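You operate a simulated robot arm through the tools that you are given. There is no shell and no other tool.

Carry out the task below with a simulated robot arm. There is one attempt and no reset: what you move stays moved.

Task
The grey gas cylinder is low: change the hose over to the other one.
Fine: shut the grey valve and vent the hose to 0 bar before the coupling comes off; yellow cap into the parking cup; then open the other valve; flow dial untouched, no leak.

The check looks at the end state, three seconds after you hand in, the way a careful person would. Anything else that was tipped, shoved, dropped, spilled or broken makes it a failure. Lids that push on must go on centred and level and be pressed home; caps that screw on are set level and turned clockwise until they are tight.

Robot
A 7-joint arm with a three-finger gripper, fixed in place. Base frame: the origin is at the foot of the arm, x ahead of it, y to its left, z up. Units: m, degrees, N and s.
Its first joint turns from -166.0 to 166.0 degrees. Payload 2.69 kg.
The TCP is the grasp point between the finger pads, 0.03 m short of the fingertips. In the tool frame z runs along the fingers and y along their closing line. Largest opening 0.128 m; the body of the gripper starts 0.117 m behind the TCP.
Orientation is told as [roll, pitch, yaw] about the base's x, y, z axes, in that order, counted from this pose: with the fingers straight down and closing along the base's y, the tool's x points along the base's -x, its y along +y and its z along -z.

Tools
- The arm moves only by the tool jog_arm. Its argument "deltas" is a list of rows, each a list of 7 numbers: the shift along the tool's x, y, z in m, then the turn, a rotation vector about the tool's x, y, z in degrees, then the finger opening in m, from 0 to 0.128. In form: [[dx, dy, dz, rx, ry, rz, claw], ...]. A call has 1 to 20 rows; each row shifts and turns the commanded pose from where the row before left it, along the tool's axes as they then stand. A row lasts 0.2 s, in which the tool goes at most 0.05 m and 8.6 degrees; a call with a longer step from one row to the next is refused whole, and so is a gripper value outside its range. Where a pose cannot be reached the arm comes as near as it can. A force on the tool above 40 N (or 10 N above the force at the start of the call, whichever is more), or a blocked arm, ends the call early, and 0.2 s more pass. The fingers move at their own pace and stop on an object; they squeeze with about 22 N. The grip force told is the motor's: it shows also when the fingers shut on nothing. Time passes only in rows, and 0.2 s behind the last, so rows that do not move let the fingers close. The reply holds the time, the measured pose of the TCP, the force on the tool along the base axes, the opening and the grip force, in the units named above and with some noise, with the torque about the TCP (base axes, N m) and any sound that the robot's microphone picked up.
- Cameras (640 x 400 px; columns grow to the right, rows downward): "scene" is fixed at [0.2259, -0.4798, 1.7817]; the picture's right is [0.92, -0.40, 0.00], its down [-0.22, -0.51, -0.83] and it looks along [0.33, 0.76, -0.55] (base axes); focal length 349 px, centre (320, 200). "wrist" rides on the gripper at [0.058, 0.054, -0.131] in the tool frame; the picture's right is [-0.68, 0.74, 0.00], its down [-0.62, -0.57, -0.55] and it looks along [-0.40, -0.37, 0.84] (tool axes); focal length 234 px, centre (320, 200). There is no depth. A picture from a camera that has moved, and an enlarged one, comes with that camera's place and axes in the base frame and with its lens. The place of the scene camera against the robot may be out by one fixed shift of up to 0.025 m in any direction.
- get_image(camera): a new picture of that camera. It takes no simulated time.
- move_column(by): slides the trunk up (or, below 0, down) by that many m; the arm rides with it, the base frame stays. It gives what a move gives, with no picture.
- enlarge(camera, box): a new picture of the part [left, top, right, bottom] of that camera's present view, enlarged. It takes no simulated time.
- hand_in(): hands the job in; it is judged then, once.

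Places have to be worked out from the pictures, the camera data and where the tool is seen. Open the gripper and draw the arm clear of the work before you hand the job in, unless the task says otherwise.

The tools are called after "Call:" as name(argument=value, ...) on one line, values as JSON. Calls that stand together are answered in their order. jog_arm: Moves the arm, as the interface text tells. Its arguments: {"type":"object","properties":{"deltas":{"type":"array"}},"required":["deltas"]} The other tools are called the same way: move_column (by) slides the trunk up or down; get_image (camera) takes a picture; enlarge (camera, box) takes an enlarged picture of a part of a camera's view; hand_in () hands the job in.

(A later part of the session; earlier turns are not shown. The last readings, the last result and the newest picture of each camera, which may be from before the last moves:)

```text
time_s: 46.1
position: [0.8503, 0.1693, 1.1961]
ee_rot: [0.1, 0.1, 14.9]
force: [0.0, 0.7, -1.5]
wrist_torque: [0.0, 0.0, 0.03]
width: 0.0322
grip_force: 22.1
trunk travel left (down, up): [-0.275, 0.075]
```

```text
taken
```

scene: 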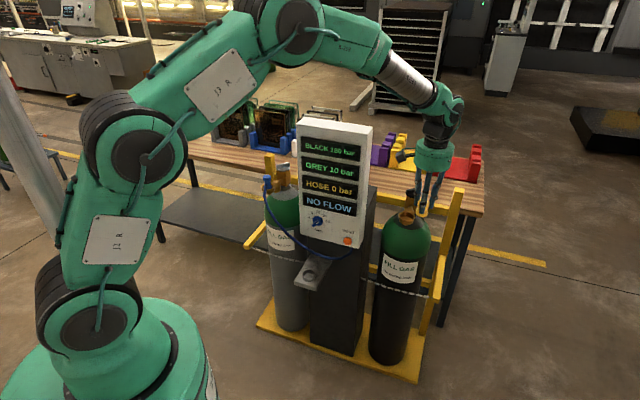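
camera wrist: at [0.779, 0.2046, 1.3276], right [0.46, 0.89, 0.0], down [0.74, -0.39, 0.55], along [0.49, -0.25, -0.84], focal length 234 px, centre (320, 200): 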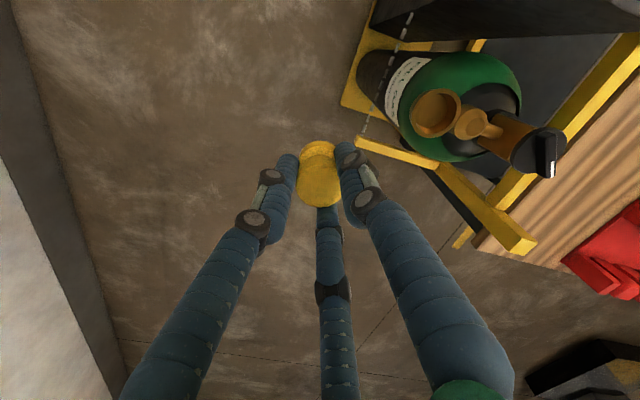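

The cap is held securely and the black outlet is empty. I'll look closely at the empty outlet and the held cap to learn their shapes.

Call:
enlarge(camera="wrist", box=[390, 80, 486, 140])

Call:
enlarge(camera="scene", box=[384, 170, 448, 220])

Call:
enlarge(camera="wrist", box=[272, 130, 368, 220])

```text
6.67 times, centred on (438, 110) of wrist
camera zoom: at [0.779, 0.2046, 1.3276], right [0.46, 0.89, 0.0], down [0.74, -0.39, 0.55], along [0.49, -0.25, -0.84], focal length 1561 px, centre (-467, 800)
```

zoom: 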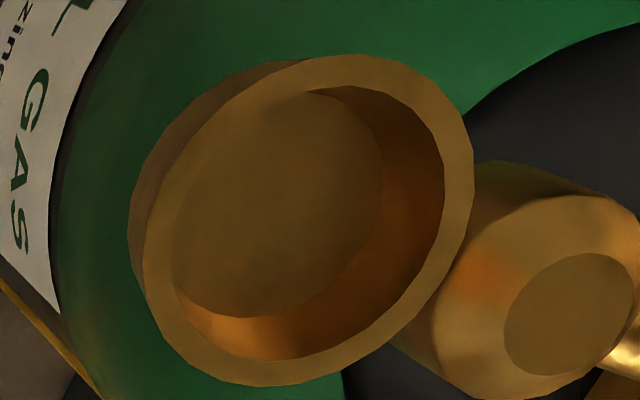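

```text
8.00 times, centred on (416, 195) of scene
camera zoom: at [0.2259, -0.4798, 1.7817], right [0.92, -0.4, 0.0], down [-0.22, -0.51, -0.83], along [0.33, 0.76, -0.55], focal length 2792 px, centre (-448, 240)
```

zoom: 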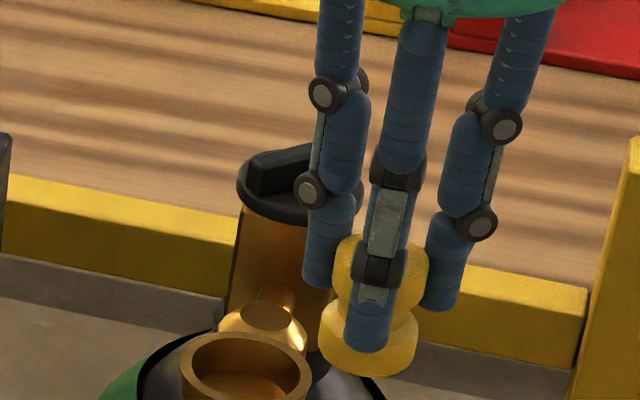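

```text
4.44 times, centred on (320, 175) of wrist
camera zoom: at [0.779, 0.2046, 1.3276], right [0.46, 0.89, 0.0], down [0.74, -0.39, 0.55], along [0.49, -0.25, -0.84], focal length 1041 px, centre (320, 311)
```

zoom: 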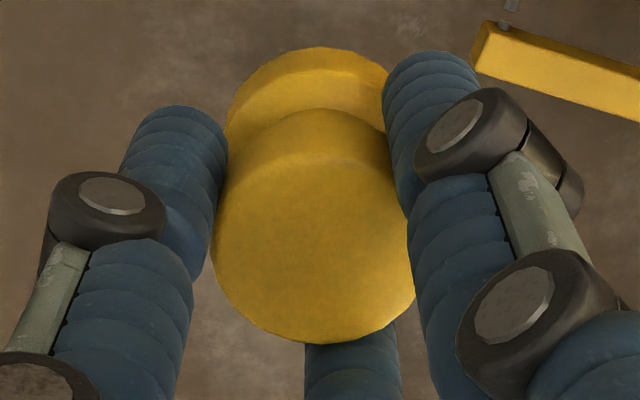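

The outlet is a plain flat-bottomed cup about 13 mm deep, and the cap's 42 mm flange fits in it loosely. I'll carry the cap round to the front of the panel near the parking cup.

Call:
jog_arm(deltas=[[0.0353, 0.0187, 0.0033, 0, 0, 0, 0.015], [0.0353, 0.0187, 0.0033, 0, 0, 0, 0.015], [0.0353, 0.0187, 0.0033, 0, 0, 0, 0.015], [0.0353, 0.0187, 0.0033, 0, 0, 0, 0.015], [0.0353, 0.0187, 0.0033, 0, 0, 0, 0.015], [0.0353, 0.0187, 0.0033, 0, 0, 0, 0.015], [0.0353, 0.0187, 0.0033, 0, 0, 0, 0.015], [0.0353, 0.0187, 0.0033, 0, 0, 0, 0.015], [0.0353, 0.0187, 0.0033, 0, 0, 0, 0.015]])

Call:
get_image(camera="wrist")

Call:
enlarge(camera="wrist", box=[370, 40, 498, 120])

```text
time_s: 48.1
position: [0.5002, 0.2503, 1.166]
ee_rot: [0.1, 0.1, 15.1]
force: [-0.4, 0.2, -0.9]
wrist_torque: [-0.02, -0.03, -0.04]
width: 0.0323
grip_force: 21.7
trunk travel left (down, up): [-0.275, 0.075]
```

```text
taken
camera wrist: at [0.4292, 0.2861, 1.2963], right [0.46, 0.89, 0.0], down [0.74, -0.39, 0.55], along [0.49, -0.25, -0.84], focal length 234 px, centre (320, 200)
```

wrist: 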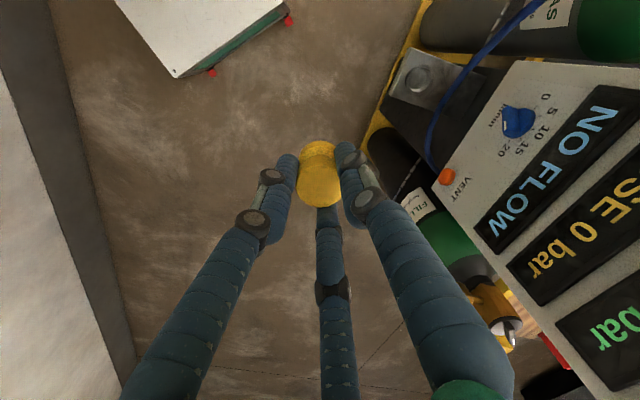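

```text
5.00 times, centred on (434, 80) of wrist
camera zoom: at [0.4292, 0.2861, 1.2963], right [0.46, 0.89, 0.0], down [0.74, -0.39, 0.55], along [0.49, -0.25, -0.84], focal length 1171 px, centre (-250, 800)
```

zoom: 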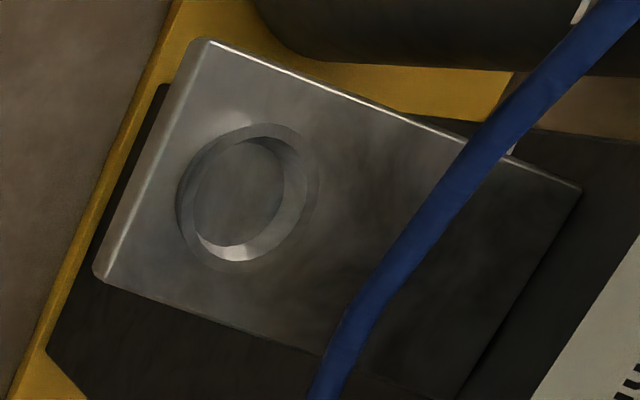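

The parking cup comes out near (0.582, 0.451), rim z≈0.715. The hose crosses about 2 cm behind it at z≈0.84, so I'll tilt the hand 30° (palm leaning toward the robot) to pass under the hose and stay off the dial.

Call:
jog_arm(deltas=[[0, 0, 0, -3.96, -6.37, 0, 0.015], [0, 0, 0, -3.96, -6.37, 0, 0.015], [0, 0, 0, -3.96, -6.37, 0, 0.015], [0, 0, 0, -3.96, -6.37, 0, 0.015]])

Call:
get_image(camera="wrist")

```text
time_s: 49.1
position: [0.4987, 0.2482, 1.1681]
ee_rot: [17.0, -25.3, 11.1]
force: [-1.6, -0.2, -1.1]
wrist_torque: [0.04, -0.15, -0.08]
width: 0.0323
grip_force: 22.1
trunk travel left (down, up): [-0.275, 0.075]
```

```text
taken
camera wrist: at [0.3856, 0.2388, 1.2695], right [0.37, 0.79, 0.48], down [0.53, -0.61, 0.59], along [0.76, 0.04, -0.65], focal length 234 px, centre (320, 200)
```

wrist: 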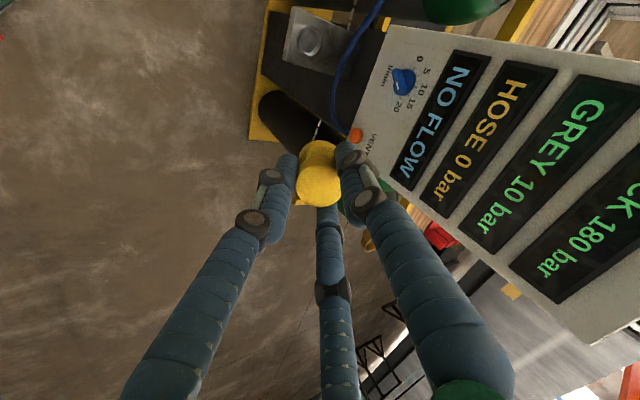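

The tool axis now tilts 30° toward the panel. I'll bring the cap to a stand-off 12 cm back from the parking cup along the tool axis and check the alignment.

Call:
jog_arm(deltas=[[0.0102, 0.0053, 0.0399, 0, 0, 0, 0.015], [0.0102, 0.0053, 0.0399, 0, 0, 0, 0.015], [0.0102, 0.0053, 0.0399, 0, 0, 0, 0.015], [0.0102, 0.0053, 0.0399, 0, 0, 0, 0.015], [0.0102, 0.0053, 0.0399, 0, 0, 0, 0.015], [0.0102, 0.0053, 0.0399, 0, 0, 0, 0.015], [0.0102, 0.0053, 0.0399, 0, 0, 0, 0.015], [0.0102, 0.0053, 0.0399, 0, 0, 0, 0.015]])

Call:
get_image(camera="wrist")

Call:
get_image(camera="scene")

```text
time_s: 50.9
position: [0.5233, 0.3891, 0.8678]
ee_rot: [16.9, -25.0, 11.1]
force: [-0.3, -0.5, -0.4]
wrist_torque: [-0.03, 0.04, 0.02]
width: 0.0323
grip_force: 22.0
trunk travel left (down, up): [-0.275, 0.075]
```

```text
taken
camera wrist: at [0.4088, 0.3803, 0.9696], right [0.38, 0.79, 0.48], down [0.53, -0.61, 0.59], along [0.76, 0.04, -0.65], focal length 234 px, centre (320, 200)
```

wrist: 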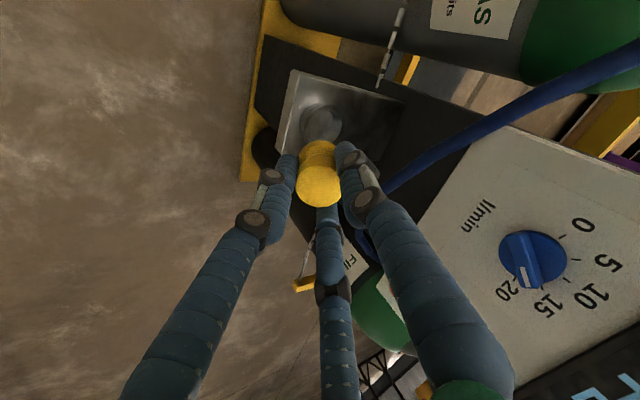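

```text
taken
```

scene: 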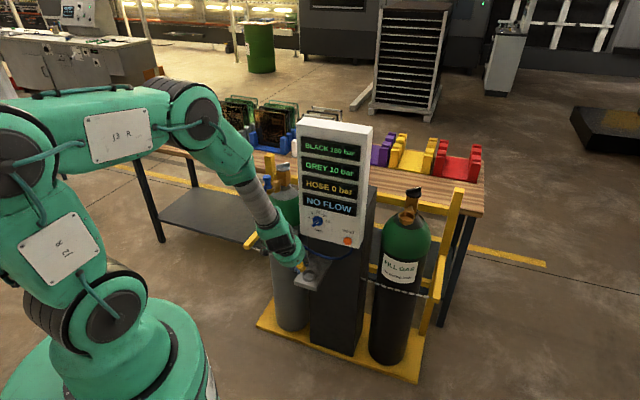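

Call:
enlarge(camera="wrist", box=[256, 80, 384, 160])

Call:
enlarge(camera="scene", box=[270, 225, 350, 295])

```text
5.00 times, centred on (320, 120) of wrist
camera zoom: at [0.4088, 0.3803, 0.9696], right [0.38, 0.79, 0.48], down [0.53, -0.61, 0.59], along [0.76, 0.04, -0.65], focal length 1171 px, centre (320, 600)
```

zoom: 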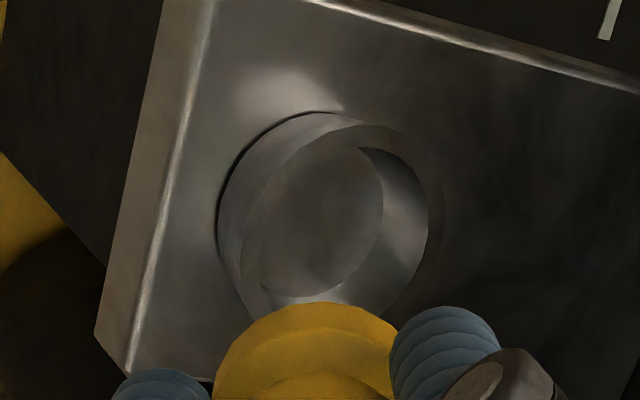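

```text
5.71 times, centred on (310, 260) of scene
camera zoom: at [0.2259, -0.4798, 1.7817], right [0.92, -0.4, 0.0], down [-0.22, -0.51, -0.83], along [0.33, 0.76, -0.55], focal length 1994 px, centre (377, -143)
```

zoom: 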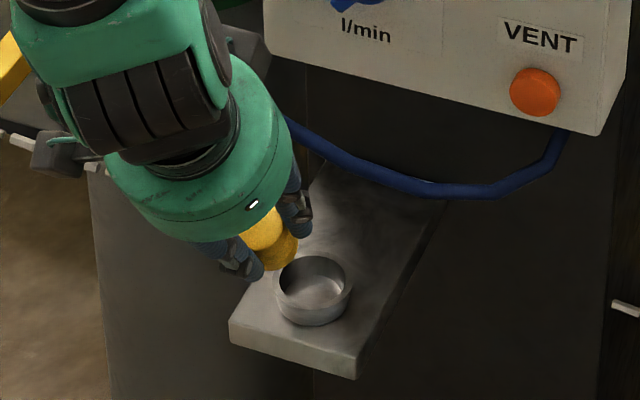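

Rays from four views cross best at a cup rim of (0.580, 0.4505, 0.725). I'll move to 4 cm short of the drop point along the tool axis and check again.

Call:
jog_arm(deltas=[[-0.0018, 0.001, 0.023, 0, 0, 0, 0.015], [-0.0018, 0.001, 0.023, 0, 0, 0, 0.015], [-0.0018, 0.001, 0.023, 0, 0, 0, 0.015]])

Call:
enlarge(camera="wrist", box=[240, 90, 400, 190])

Call:
enlarge(camera="scene", box=[270, 225, 350, 295])

```text
time_s: 51.7
position: [0.5521, 0.4196, 0.8097]
ee_rot: [17.0, -25.1, 11.2]
force: [-0.3, 0.2, 0.0]
wrist_torque: [0.0, 0.06, -0.03]
width: 0.0324
grip_force: 22.1
trunk travel left (down, up): [-0.275, 0.075]
```

```text
4.00 times, centred on (320, 140) of wrist
camera zoom: at [0.4379, 0.4096, 0.9129], right [0.37, 0.79, 0.48], down [0.53, -0.61, 0.59], along [0.76, 0.04, -0.65], focal length 937 px, centre (320, 440)
```

zoom: 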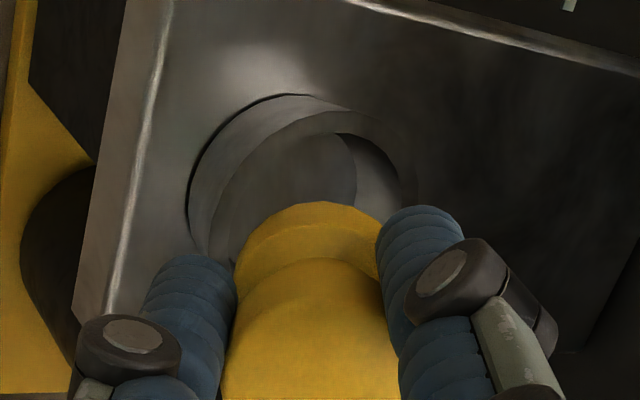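

```text
5.71 times, centred on (310, 260) of scene
camera zoom: at [0.2259, -0.4798, 1.7817], right [0.92, -0.4, 0.0], down [-0.22, -0.51, -0.83], along [0.33, 0.76, -0.55], focal length 1994 px, centre (377, -143)
```

zoom: 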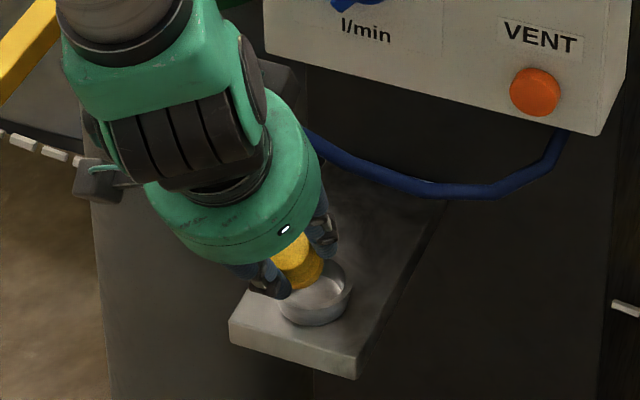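

Alignment is within 3 mm in the wrist view, and the scene view agrees. I'll go in along the tool axis slowly, watching the force.

Call:
jog_arm(deltas=[[-0.0006, 0, 0.01, 0, 0, 0, 0.015], [-0.0006, 0, 0.01, 0, 0, 0, 0.015], [-0.0006, 0, 0.01, 0, 0, 0, 0.015]])

Call:
enlarge(camera="wrist", box=[240, 90, 400, 190])

Call:
enlarge(camera="scene", box=[290, 245, 338, 285])

```text
time_s: 52.5
position: [0.5633, 0.4301, 0.7849]
ee_rot: [16.9, -25.1, 11.2]
force: [-0.5, -0.3, -1.2]
wrist_torque: [0.0, 0.04, 0.04]
width: 0.0322
grip_force: 21.8
trunk travel left (down, up): [-0.275, 0.075]
```

```text
4.00 times, centred on (320, 140) of wrist
camera zoom: at [0.4498, 0.4211, 0.8877], right [0.38, 0.79, 0.48], down [0.53, -0.61, 0.59], along [0.76, 0.04, -0.65], focal length 937 px, centre (320, 440)
```

zoom: 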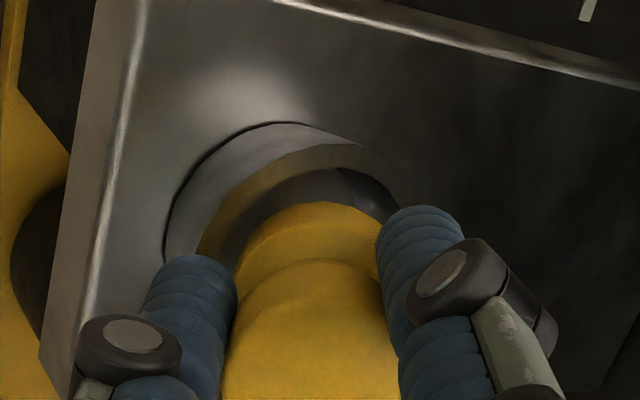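

```text
10.00 times, centred on (314, 265) of scene
camera zoom: at [0.2259, -0.4798, 1.7817], right [0.92, -0.4, 0.0], down [-0.22, -0.51, -0.83], along [0.33, 0.76, -0.55], focal length 3489 px, centre (380, -450)
```

zoom: 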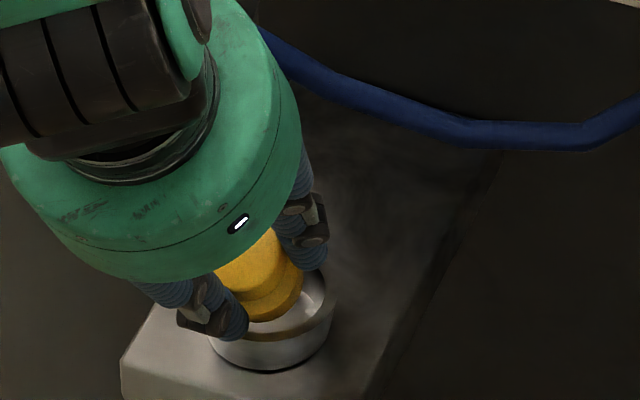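

Call:
jog_arm(deltas=[[0, -0.002, 0.004, 0, 0, 0, 0.015], [0, 0, 0.004, 0, 0, 0, 0.015], [0, 0, 0.003, 0, 0, 0, 0.015]])

Call:
enlarge(camera="wrist", box=[240, 90, 400, 190])

Call:
enlarge(camera="scene", box=[290, 245, 338, 285])

```text
time_s: 53.3
position: [0.5685, 0.4327, 0.7737]
ee_rot: [17.0, -25.1, 11.1]
force: [0.2, -0.8, -1.3]
wrist_torque: [-0.01, 0.0, -0.01]
width: 0.0321
grip_force: 21.6
trunk travel left (down, up): [-0.275, 0.075]
```

```text
4.00 times, centred on (320, 140) of wrist
camera zoom: at [0.4545, 0.4232, 0.877], right [0.38, 0.79, 0.48], down [0.53, -0.61, 0.59], along [0.76, 0.04, -0.65], focal length 937 px, centre (320, 440)
```

zoom: 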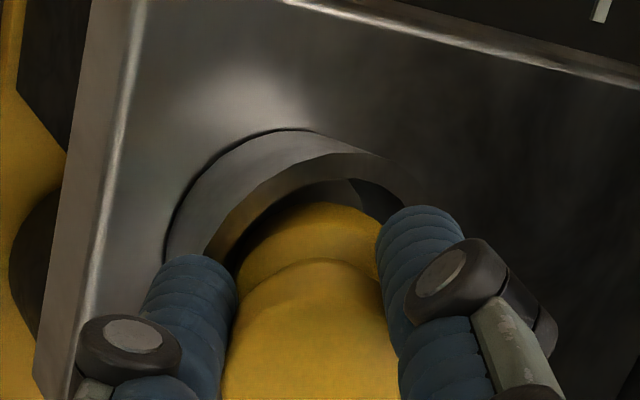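

```text
10.00 times, centred on (314, 265) of scene
camera zoom: at [0.2259, -0.4798, 1.7817], right [0.92, -0.4, 0.0], down [-0.22, -0.51, -0.83], along [0.33, 0.76, -0.55], focal length 3489 px, centre (380, -450)
```

zoom: 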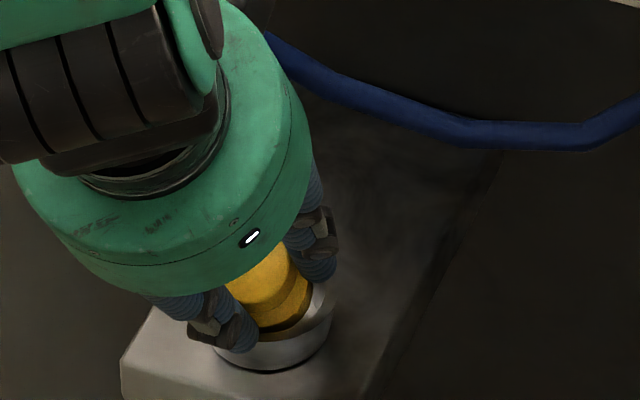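

The flange is inside the cup with no contact force. To reduce the drop, I'll bring the cap nearer upright by swinging 12° about the flange, still clear of hose and dial.

Call:
jog_arm(deltas=[[-0.0036, 0.0023, 0.002, 3.17, 5.09, 0, 0.015], [-0.0036, 0.0023, 0.002, 3.17, 5.09, 0, 0.015], [0, 0, 0, 0, 0, 0, 0.015]])

Call:
enlarge(camera="wrist", box=[240, 90, 400, 190])

Call:
enlarge(camera="scene", box=[290, 245, 338, 285])

Call:
get_image(camera="scene")

```text
time_s: 54.1
position: [0.5738, 0.4381, 0.7738]
ee_rot: [9.7, -15.1, 13.7]
force: [-0.7, -0.3, 3.2]
wrist_torque: [-0.06, 0.07, 0.04]
width: 0.0326
grip_force: 21.5
trunk travel left (down, up): [-0.275, 0.075]
```

```text
4.00 times, centred on (320, 140) of wrist
camera zoom: at [0.4753, 0.4465, 0.8912], right [0.43, 0.85, 0.3], down [0.62, -0.52, 0.59], along [0.66, -0.07, -0.75], focal length 937 px, centre (320, 440)
```

zoom: 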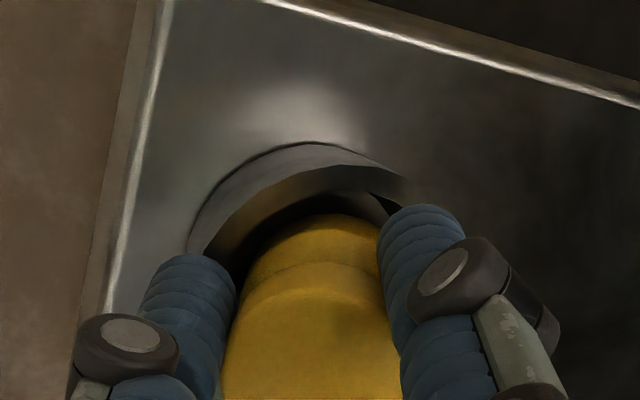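

```text
10.00 times, centred on (314, 265) of scene
camera zoom: at [0.2259, -0.4798, 1.7817], right [0.92, -0.4, 0.0], down [-0.22, -0.51, -0.83], along [0.33, 0.76, -0.55], focal length 3489 px, centre (380, -450)
```

zoom: 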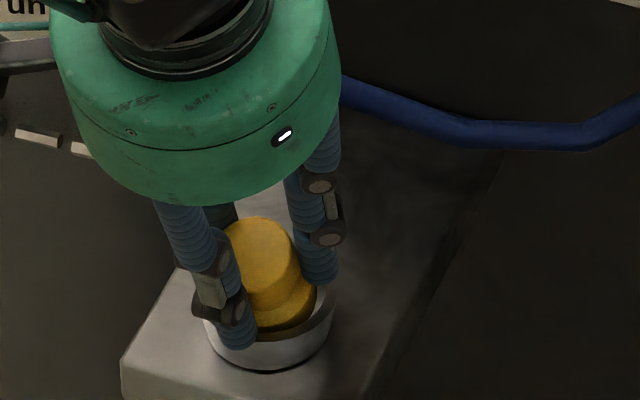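

```text
taken
```

scene: 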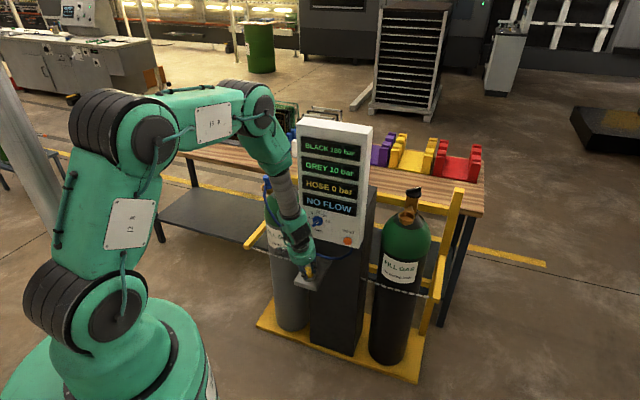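

There's a light 3 N contact: the cap's back edge is on the cup floor, with the flange inside the rim. I'll release gently and look.

Call:
jog_arm(deltas=[[0, 0, 0, 0, 0, 0, 0.034], [0, 0, 0, 0, 0, 0, 0.038], [0, 0, 0, 0, 0, 0, 0.044], [0, 0, 0, 0, 0, 0, 0.05], [0, 0, 0, 0, 0, 0, 0.055]])

Call:
enlarge(camera="wrist", box=[240, 90, 400, 190])

Call:
enlarge(camera="scene", box=[290, 245, 338, 285])

```text
time_s: 55.3
position: [0.5746, 0.4395, 0.775]
ee_rot: [9.8, -15.2, 13.7]
force: [0.6, 0.1, -0.1]
wrist_torque: [0.01, 0.0, 0.0]
width: 0.0551
grip_force: 0.1
trunk travel left (down, up): [-0.275, 0.075]
```

```text
4.00 times, centred on (320, 140) of wrist
camera zoom: at [0.4761, 0.4473, 0.8919], right [0.43, 0.85, 0.3], down [0.62, -0.52, 0.59], along [0.66, -0.07, -0.75], focal length 937 px, centre (320, 440)
```

zoom: 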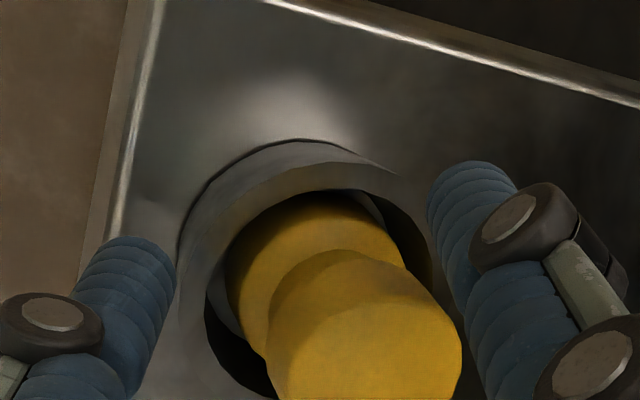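

```text
10.00 times, centred on (314, 265) of scene
camera zoom: at [0.2259, -0.4798, 1.7817], right [0.92, -0.4, 0.0], down [-0.22, -0.51, -0.83], along [0.33, 0.76, -0.55], focal length 3489 px, centre (380, -450)
```

zoom: 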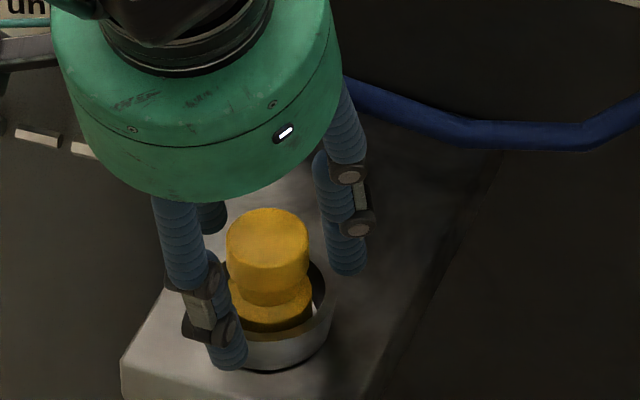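

The cap is standing upright in the parking cup. I'll open a little more and back straight out along the tool axis.

Call:
jog_arm(deltas=[[0, 0, -0.004, 0, 0, 0, 0.065], [0, 0, -0.012, 0, 0, 0, 0.068], [0, 0, -0.02, 0, 0, 0, 0.068], [0, 0, -0.03, 0, 0, 0, 0.068], [0, 0, -0.03, 0, 0, 0, 0.068], [0.01, 0, -0.04, 0, 0, 0, 0.068]])

Call:
get_image(camera="wrist")

Call:
enlarge(camera="scene", box=[270, 225, 350, 295])

```text
time_s: 56.7
position: [0.5366, 0.4056, 0.9027]
ee_rot: [9.8, -15.2, 13.6]
force: [0.0, -0.4, -0.3]
wrist_torque: [0.01, 0.02, 0.03]
width: 0.0677
grip_force: 0.1
trunk travel left (down, up): [-0.275, 0.075]
```

```text
taken
camera wrist: at [0.4377, 0.4131, 1.0204], right [0.43, 0.85, 0.3], down [0.62, -0.52, 0.59], along [0.66, -0.07, -0.75], focal length 234 px, centre (320, 200)
```

wrist: 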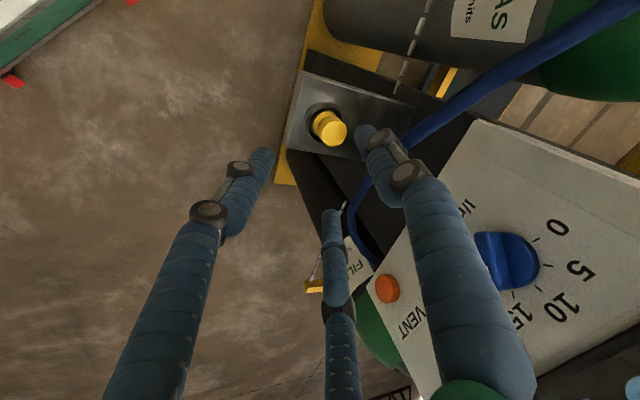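

```text
5.71 times, centred on (310, 260) of scene
camera zoom: at [0.2259, -0.4798, 1.7817], right [0.92, -0.4, 0.0], down [-0.22, -0.51, -0.83], along [0.33, 0.76, -0.55], focal length 1994 px, centre (377, -143)
```

zoom: 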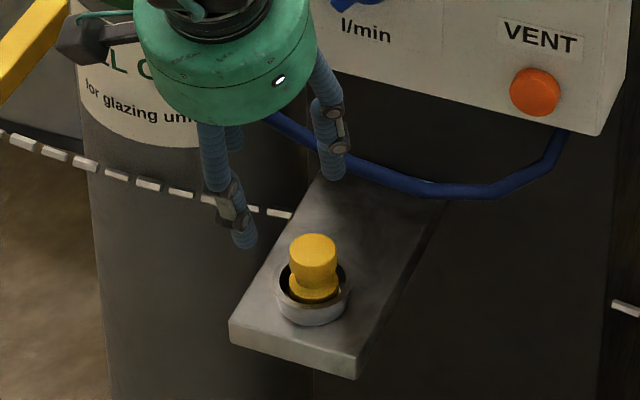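

The cap is parked properly. Next is the coupling: I'll back up and away from the panel, straighten the tool, and turn to yaw 75° so the hose exit falls between two fingers.

Call:
jog_arm(deltas=[[0.01, 0, -0.035, 0, 0, 0, 0.068], [-0.0033, 0.0017, -0.042, 0, 0, 0, 0.068], [-0.0033, 0.0017, -0.042, 0, 0, 0, 0.068], [-0.0033, 0.0017, -0.042, 0, 0, 0, 0.068], [-0.0033, 0.0017, -0.042, 0, 0, 0, 0.068], [-0.0033, 0.0017, -0.042, 0, 0, 0, 0.068], [-0.0033, 0.0017, -0.042, 0, 0, 0, 0.068], [-0.0033, 0.0017, -0.042, 0, 0, 0, 0.068], [0, 0, 0, 3.17, 5.09, 0, 0.068], [0, 0, 0, 3.17, 5.09, 0, 0.068], [0, 0, 0, 3.17, 5.09, 0, 0.068], [0, 0, 0, 0, 0, -8, 0.068], [0, 0, 0, 0, 0, -8, 0.068], [0, 0, 0, 0, 0, -8, 0.068], [0, 0, 0, 0, 0, -8, 0.068], [0, 0, 0, 0, 0, -8, 0.068], [0, 0, 0, 0, 0, -8, 0.068], [0, 0, 0, 0, 0, -8, 0.068]])

Call:
get_image(camera="scene")

```text
time_s: 60.5
position: [0.4741, 0.3469, 1.2205]
ee_rot: [-0.1, 0.0, 71.1]
force: [0.7, -0.6, -0.8]
wrist_torque: [0.01, -0.01, 0.04]
width: 0.0683
grip_force: 0.1
trunk travel left (down, up): [-0.275, 0.075]
```

```text
taken
```

scene: 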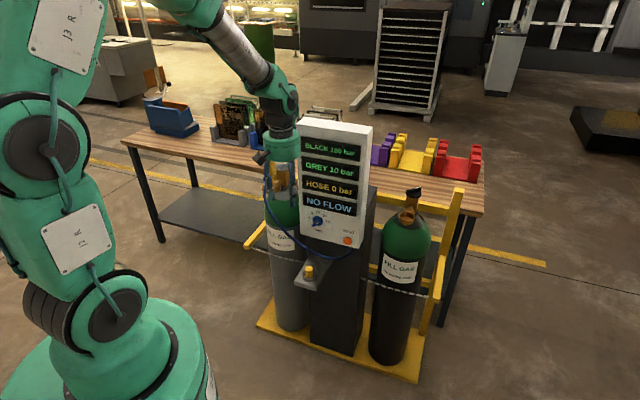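

Call:
jog_arm(deltas=[[0, 0, 0, 0, 0, -4, 0.068], [-0.0376, 0.0267, 0, 0, 0, 0, 0.068], [-0.0376, 0.0267, 0, 0, 0, 0, 0.068], [-0.0376, 0.0267, 0, 0, 0, 0, 0.068], [-0.0376, 0.0267, 0, 0, 0, 0, 0.068], [-0.0376, -0.0097, 0.01, 0, 0, 0, 0.068], [-0.0376, -0.0097, 0.01, 0, 0, 0, 0.068], [-0.0376, -0.0097, 0.01, 0, 0, 0, 0.068], [-0.0376, -0.0097, 0.01, 0, 0, 0, 0.068], [-0.0376, -0.0097, 0.01, 0, 0, 0, 0.068]])

Call:
get_image(camera="wrist")

Call:
enlarge(camera="wrist", box=[272, 90, 368, 150])

Call:
enlarge(camera="scene", box=[240, 140, 304, 190])

```text
time_s: 62.7
position: [0.5071, 0.6897, 1.1682]
ee_rot: [0.0, 0.1, 74.9]
force: [0.7, -0.6, 0.9]
wrist_torque: [-0.03, 0.04, 0.0]
width: 0.0681
grip_force: 0.0
trunk travel left (down, up): [-0.275, 0.075]
```

```text
taken
camera wrist: at [0.4389, 0.646, 1.3003], right [-0.54, 0.84, 0.0], down [0.71, 0.45, 0.55], along [0.46, 0.29, -0.84], focal length 234 px, centre (320, 200)
```

wrist: 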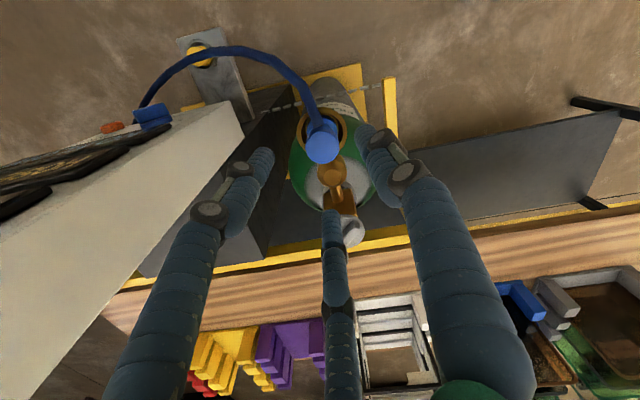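

```text
6.67 times, centred on (320, 120) of wrist
camera zoom: at [0.4389, 0.646, 1.3003], right [-0.54, 0.84, 0.0], down [0.71, 0.45, 0.55], along [0.46, 0.29, -0.84], focal length 1561 px, centre (320, 733)
```

zoom: 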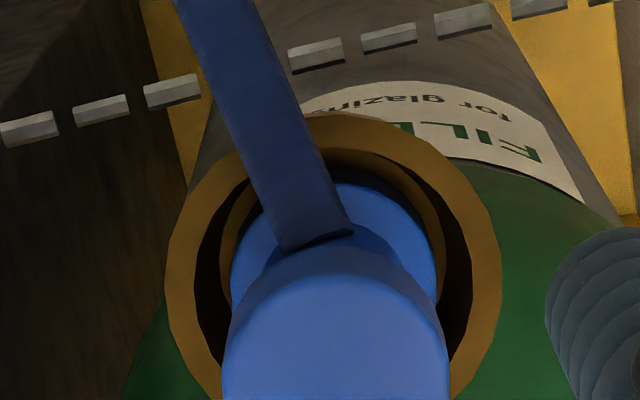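

```text
8.00 times, centred on (272, 165) of scene
camera zoom: at [0.2259, -0.4798, 1.7817], right [0.92, -0.4, 0.0], down [-0.22, -0.51, -0.83], along [0.33, 0.76, -0.55], focal length 2792 px, centre (704, 480)
```

zoom: 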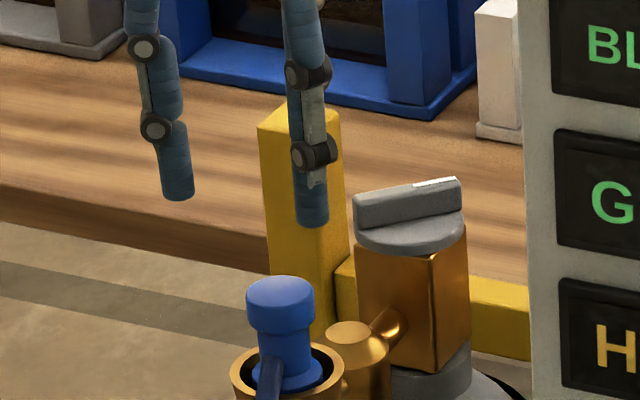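

The coupling is within 2 mm of the tool axis, and its hose leaves at about -120°. I'll turn 15° more so the fingers straddle the hose evenly, then come down around the head.

Call:
jog_arm(deltas=[[-0.0019, 0.0019, 0, 0, 0, -7.5, 0.068], [0, 0, 0, 0, 0, -7.5, 0.068], [0, 0, 0.02, 0, 0, 0, 0.068], [0, 0, 0.02, 0, 0, 0, 0.068], [0, 0, 0.02, 0, 0, 0, 0.068], [0, 0, 0.015, 0, 0, 0, 0.068], [0, 0, 0.01, 0, 0, 0, 0.068], [0, 0, 0, 0, 0, 0, 0.068]])

Call:
enlarge(camera="wrist", box=[256, 110, 384, 210])

Call:
enlarge(camera="scene", box=[240, 150, 304, 200])

```text
time_s: 64.5
position: [0.506, 0.6911, 1.0855]
ee_rot: [0.0, 0.0, 90.0]
force: [-0.7, -0.5, 0.0]
wrist_torque: [0.0, 0.01, 0.0]
width: 0.068
grip_force: 0.0
trunk travel left (down, up): [-0.275, 0.075]
```

```text
4.00 times, centred on (320, 160) of wrist
camera zoom: at [0.4515, 0.6321, 1.2153], right [-0.74, 0.68, 0.0], down [0.57, 0.61, 0.55], along [0.37, 0.4, -0.84], focal length 937 px, centre (320, 360)
```

zoom: 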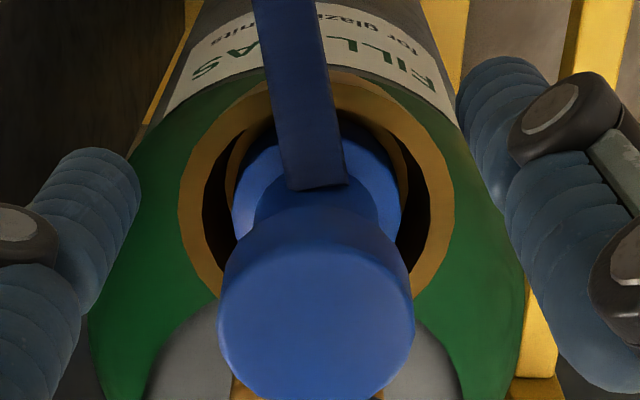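

```text
8.00 times, centred on (272, 175) of scene
camera zoom: at [0.2259, -0.4798, 1.7817], right [0.92, -0.4, 0.0], down [-0.22, -0.51, -0.83], along [0.33, 0.76, -0.55], focal length 2792 px, centre (704, 400)
```

zoom: 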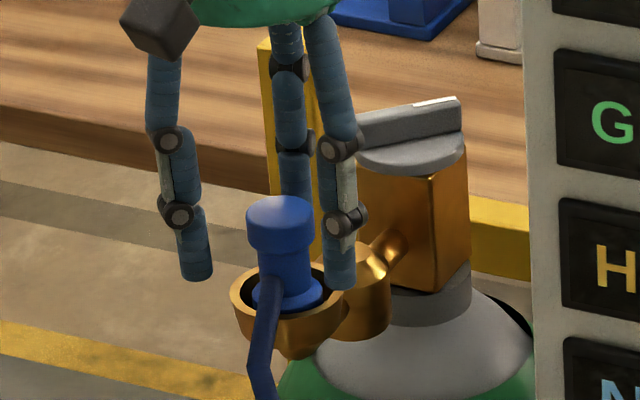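

The head is centred and the hose lies between two fingers. I'll go down 5 mm more and close gradually.

Call:
jog_arm(deltas=[[0, 0, 0.005, 0, 0, 0, 0.068], [0, 0, 0, 0, 0, 0, 0.055], [0, 0, 0, 0, 0, 0, 0.045], [0, 0, 0, 0, 0, 0, 0.038], [0, 0, 0, 0, 0, 0, 0.03], [0, 0, 0, 0, 0, 0, 0.025], [0, 0, 0, 0, 0, 0, 0.02], [0, 0, 0, 0, 0, 0, 0.015]])

Call:
enlarge(camera="wrist", box=[256, 110, 384, 210])

Call:
enlarge(camera="scene", box=[240, 150, 304, 200])

```text
time_s: 66.3
position: [0.507, 0.69, 1.0802]
ee_rot: [0.0, 0.0, 90.0]
force: [4.2, 4.9, 2.1]
wrist_torque: [0.24, -0.21, -0.04]
width: 0.0326
grip_force: 22.2
trunk travel left (down, up): [-0.275, 0.075]
```

```text
4.00 times, centred on (320, 160) of wrist
camera zoom: at [0.4515, 0.6318, 1.2104], right [-0.74, 0.68, 0.0], down [0.57, 0.61, 0.55], along [0.37, 0.4, -0.84], focal length 937 px, centre (320, 360)
```

zoom: 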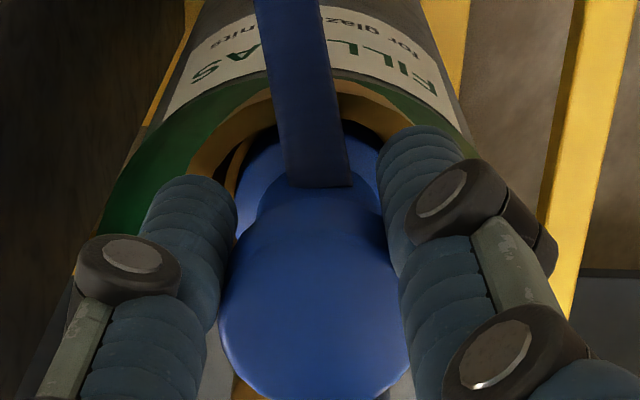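

```text
8.00 times, centred on (272, 175) of scene
camera zoom: at [0.2259, -0.4798, 1.7817], right [0.92, -0.4, 0.0], down [-0.22, -0.51, -0.83], along [0.33, 0.76, -0.55], focal length 2792 px, centre (704, 400)
```

zoom: 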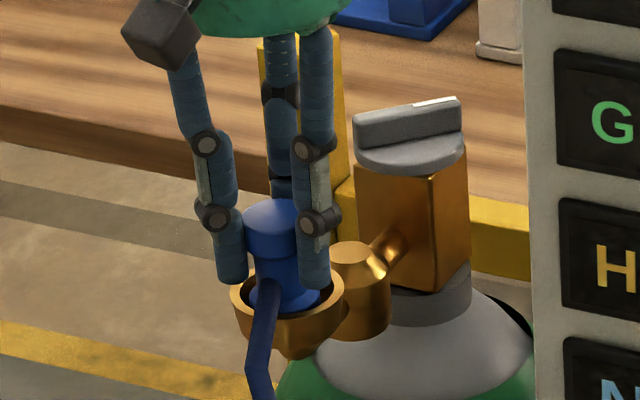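

The coupling head is gripped at 0.0326 m. The hose reads 0 bar, so I'll try a gentle straight pull upward.

Call:
jog_arm(deltas=[[0, 0, -0.002, 0, 0, 0, 0.015], [0, 0, -0.002, 0, 0, 0, 0.015], [0, 0, -0.002, 0, 0, 0, 0.015]])

Call:
enlarge(camera="scene", box=[240, 150, 304, 200])

Call:
enlarge(camera="scene", box=[290, 120, 386, 220])

```text
time_s: 67.1
position: [0.5052, 0.6899, 1.0862]
ee_rot: [-0.1, 0.0, 90.0]
force: [-0.8, 0.6, -0.2]
wrist_torque: [0.03, -0.01, 0.01]
width: 0.032
grip_force: 22.4
trunk travel left (down, up): [-0.275, 0.075]
```

```text
8.00 times, centred on (272, 175) of scene
camera zoom: at [0.2259, -0.4798, 1.7817], right [0.92, -0.4, 0.0], down [-0.22, -0.51, -0.83], along [0.33, 0.76, -0.55], focal length 2792 px, centre (704, 400)
```

zoom: 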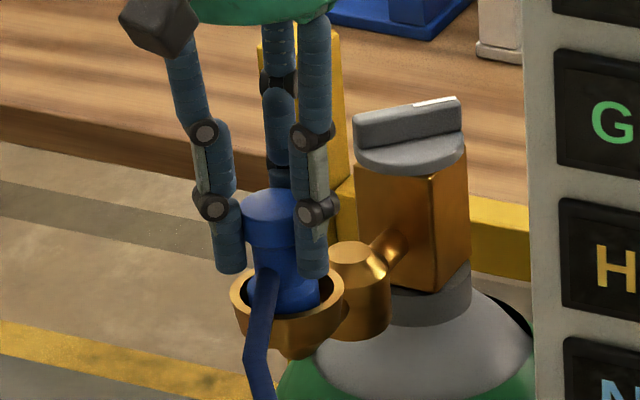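

```text
4.00 times, centred on (338, 170) of scene
camera zoom: at [0.2259, -0.4798, 1.7817], right [0.92, -0.4, 0.0], down [-0.22, -0.51, -0.83], along [0.33, 0.76, -0.55], focal length 1396 px, centre (248, 320)
```

zoom: 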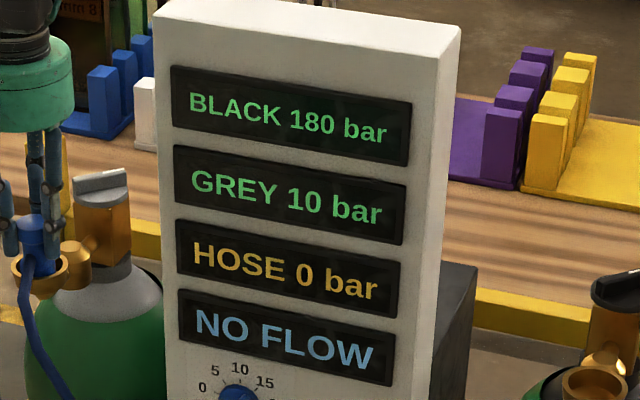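

The coupling comes free without resistance and the hose is still at 0 bar. I'll lift it clear of the grey cup and check the hose as it follows.

Call:
jog_arm(deltas=[[0, 0, -0.015, 0, 0, 0, 0.015], [0, 0, -0.025, 0, 0, 0, 0.015], [0, 0, -0.03, 0, 0, 0, 0.015], [0, 0, -0.03, 0, 0, 0, 0.015]])

Call:
get_image(camera="wrist")

Call:
enlarge(camera="scene", box=[230, 120, 390, 280])

```text
time_s: 68.1
position: [0.506, 0.6907, 1.1864]
ee_rot: [-0.1, 0.0, 90.0]
force: [-0.3, -0.1, -0.8]
wrist_torque: [0.04, 0.0, 0.01]
width: 0.0318
grip_force: 21.8
trunk travel left (down, up): [-0.275, 0.075]
```

```text
taken
camera wrist: at [0.4519, 0.6306, 1.3168], right [-0.74, 0.68, 0.0], down [0.57, 0.62, 0.55], along [0.37, 0.4, -0.84], focal length 234 px, centre (320, 200)
```

wrist: 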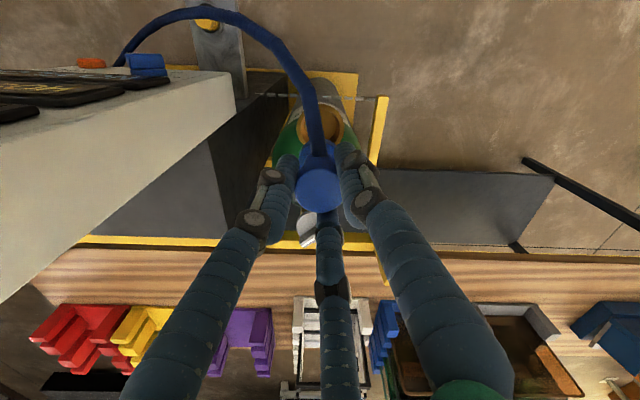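

```text
2.50 times, centred on (310, 200) of scene
camera zoom: at [0.2259, -0.4798, 1.7817], right [0.92, -0.4, 0.0], down [-0.22, -0.51, -0.83], along [0.33, 0.76, -0.55], focal length 872 px, centre (345, 200)
```

zoom: 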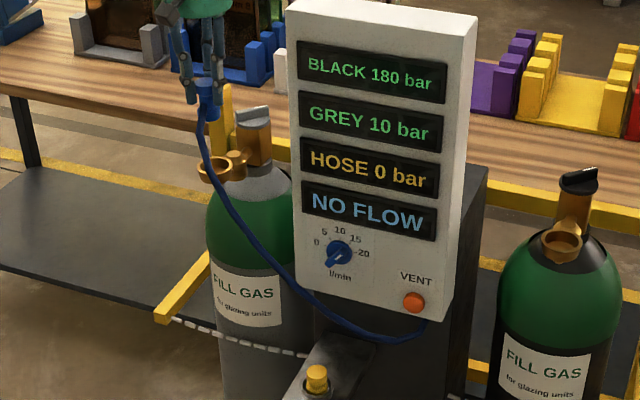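

The hose follows freely and hangs clear of the parked cap and the dial. I'll carry the coupling round in front of the panel.

Call:
jog_arm(deltas=[[0.035, 0.0089, 0, 0, 0, 0, 0.015], [0.035, 0.0089, 0, 0, 0, 0, 0.015], [0.035, 0.0089, 0, 0, 0, 0, 0.015], [0.035, 0.0089, 0, 0, 0, 0, 0.015], [0.0375, 0.0025, 0, 0, 0, 0, 0.015], [0.0375, 0.0025, 0, 0, 0, 0, 0.015], [0.0375, 0.0025, 0, 0, 0, 0, 0.015], [0.0375, 0.0025, 0, 0, 0, 0, 0.015]])

Call:
get_image(camera="wrist")

Call:
get_image(camera="scene")

```text
time_s: 69.9
position: [0.4613, 0.4004, 1.1856]
ee_rot: [0.0, 0.1, 90.0]
force: [0.5, -0.4, -0.7]
wrist_torque: [0.02, 0.01, 0.01]
width: 0.0317
grip_force: 22.4
trunk travel left (down, up): [-0.275, 0.075]
```

```text
taken
camera wrist: at [0.407, 0.341, 1.3162], right [-0.74, 0.68, 0.0], down [0.57, 0.61, 0.55], along [0.37, 0.4, -0.84], focal length 234 px, centre (320, 200)
```

wrist: 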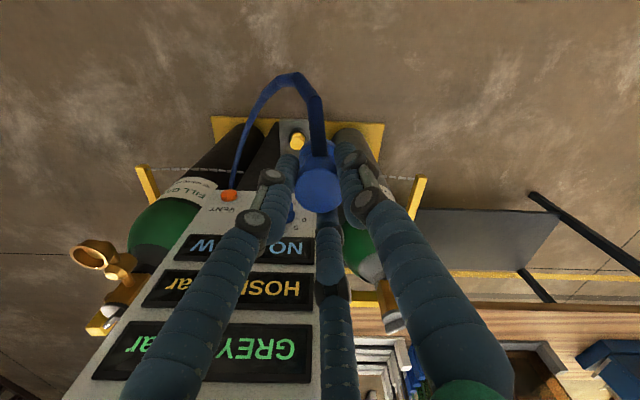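

```text
taken
```

scene: 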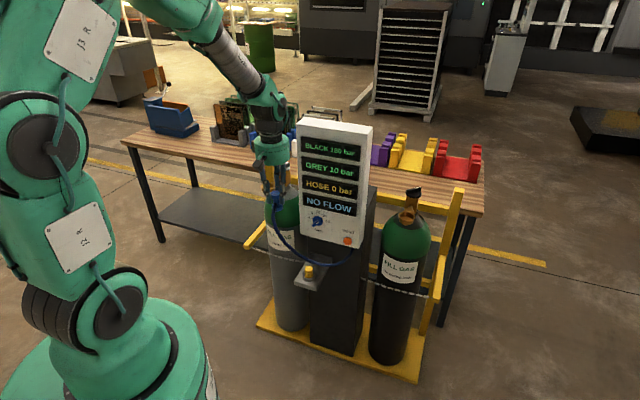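

Call:
enlarge(camera="scene", box=[250, 190, 378, 290])

Call:
jog_arm(deltas=[[0.0317, -0.0233, 0, 0, 0, 0, 0.015], [0.0317, -0.0233, 0, 0, 0, 0, 0.015], [0.0317, -0.0233, 0, 0, 0, 0, 0.015], [0.0317, -0.0233, 0, 0, 0, 0, 0.015], [0.0317, -0.0233, 0, 0, 0, 0, 0.015], [0.0317, -0.0233, 0, 0, 0, 0, 0.015]])

Call:
get_image(camera="wrist")

Call:
enlarge(camera="scene", box=[250, 140, 442, 290])

```text
4.00 times, centred on (314, 240) of scene
camera zoom: at [0.2259, -0.4798, 1.7817], right [0.92, -0.4, 0.0], down [-0.22, -0.51, -0.83], along [0.33, 0.76, -0.55], focal length 1396 px, centre (344, 40)
```

zoom: 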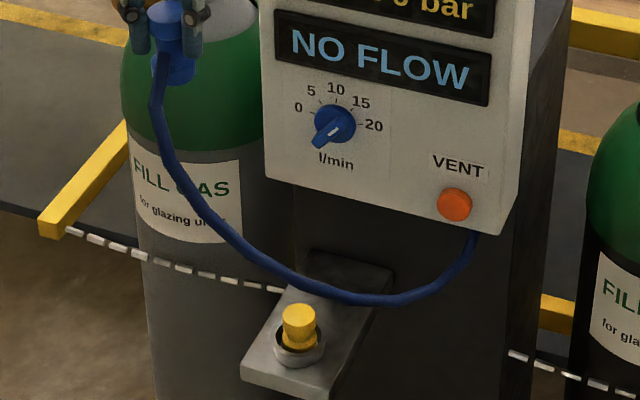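

```text
time_s: 71.3
position: [0.6006, 0.2089, 1.1857]
ee_rot: [0.0, 0.0, 89.9]
force: [0.3, -0.1, -1.2]
wrist_torque: [0.01, -0.01, 0.02]
width: 0.0322
grip_force: 21.5
trunk travel left (down, up): [-0.275, 0.075]
```

```text
taken
camera wrist: at [0.5463, 0.1496, 1.3164], right [-0.74, 0.68, 0.0], down [0.57, 0.61, 0.55], along [0.37, 0.4, -0.84], focal length 234 px, centre (320, 200)
```

wrist: 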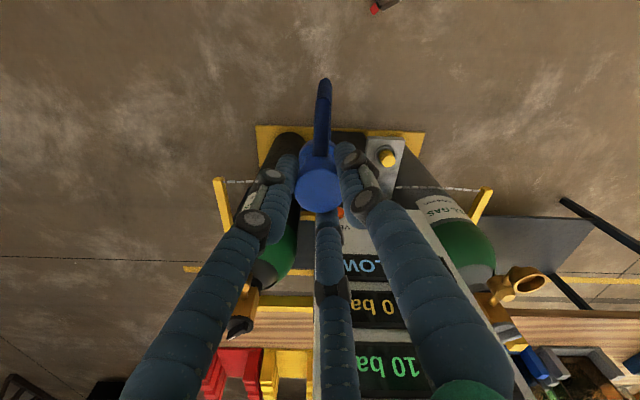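

```text
2.67 times, centred on (346, 215) of scene
camera zoom: at [0.2259, -0.4798, 1.7817], right [0.92, -0.4, 0.0], down [-0.22, -0.51, -0.83], along [0.33, 0.76, -0.55], focal length 930 px, centre (251, 160)
```

zoom: 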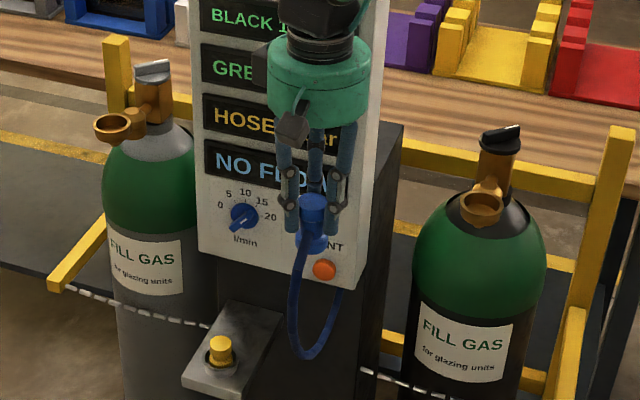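

The hose hangs in a free loop, the cap and dial untouched. I'll go on to the black side and rotate the hand to yaw 30° on the way.

Call:
jog_arm(deltas=[[0.01, -0.04, 0, 0, 0, 0, 0.015], [0.01, -0.04, 0, 0, 0, 0, 0.015], [0.01, -0.04, 0, 0, 0, 0, 0.015], [0.01, -0.04, 0, 0, 0, 0, 0.015], [0.01, -0.04, 0, 0, 0, 0, 0.015], [0, 0, 0, 0, 0, 7.5, 0.015], [0, 0, 0, 0, 0, 7.5, 0.015], [0, 0, 0, 0, 0, 7.5, 0.015], [0, 0, 0, 0, 0, 7.5, 0.015], [0, 0, 0, 0, 0, 7.5, 0.015], [0, 0, 0, 0, 0, 7.5, 0.015], [0, 0, 0, 0, 0, 7.5, 0.015], [0, 0, 0, 0, 0, 7.5, 0.015]])

Call:
get_image(camera="wrist")

Call:
enlarge(camera="scene", box=[280, 120, 472, 270])

```text
time_s: 74.1
position: [0.7981, 0.1612, 1.1871]
ee_rot: [0.0, 0.0, 29.9]
force: [0.2, 0.4, -0.8]
wrist_torque: [-0.01, 0.01, 0.02]
width: 0.032
grip_force: 21.8
trunk travel left (down, up): [-0.275, 0.075]
```

```text
taken
camera wrist: at [0.7209, 0.1776, 1.317], right [0.22, 0.98, 0.0], down [0.82, -0.18, 0.55], along [0.54, -0.12, -0.84], focal length 234 px, centre (320, 200)
```

wrist: 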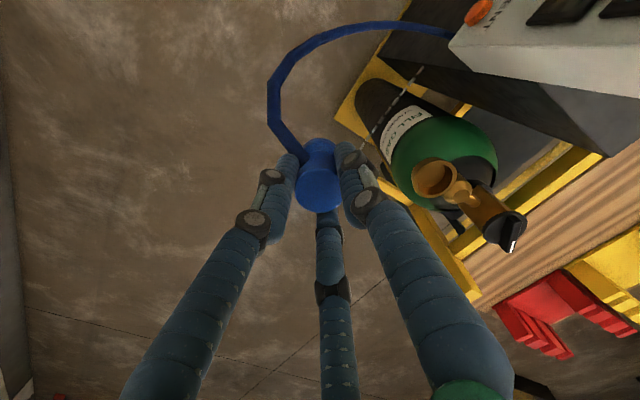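

```text
2.67 times, centred on (376, 195) of scene
camera zoom: at [0.2259, -0.4798, 1.7817], right [0.92, -0.4, 0.0], down [-0.22, -0.51, -0.83], along [0.33, 0.76, -0.55], focal length 930 px, centre (171, 213)
```

zoom: 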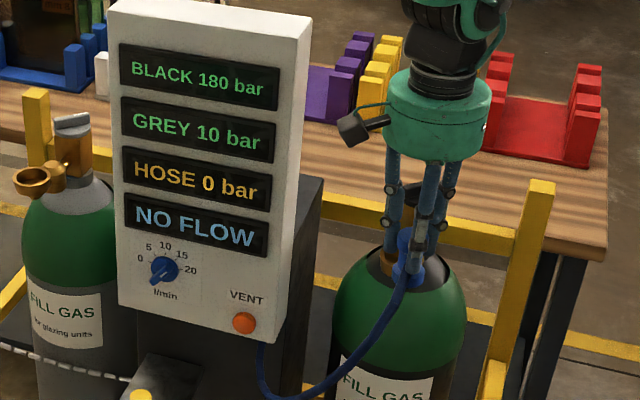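

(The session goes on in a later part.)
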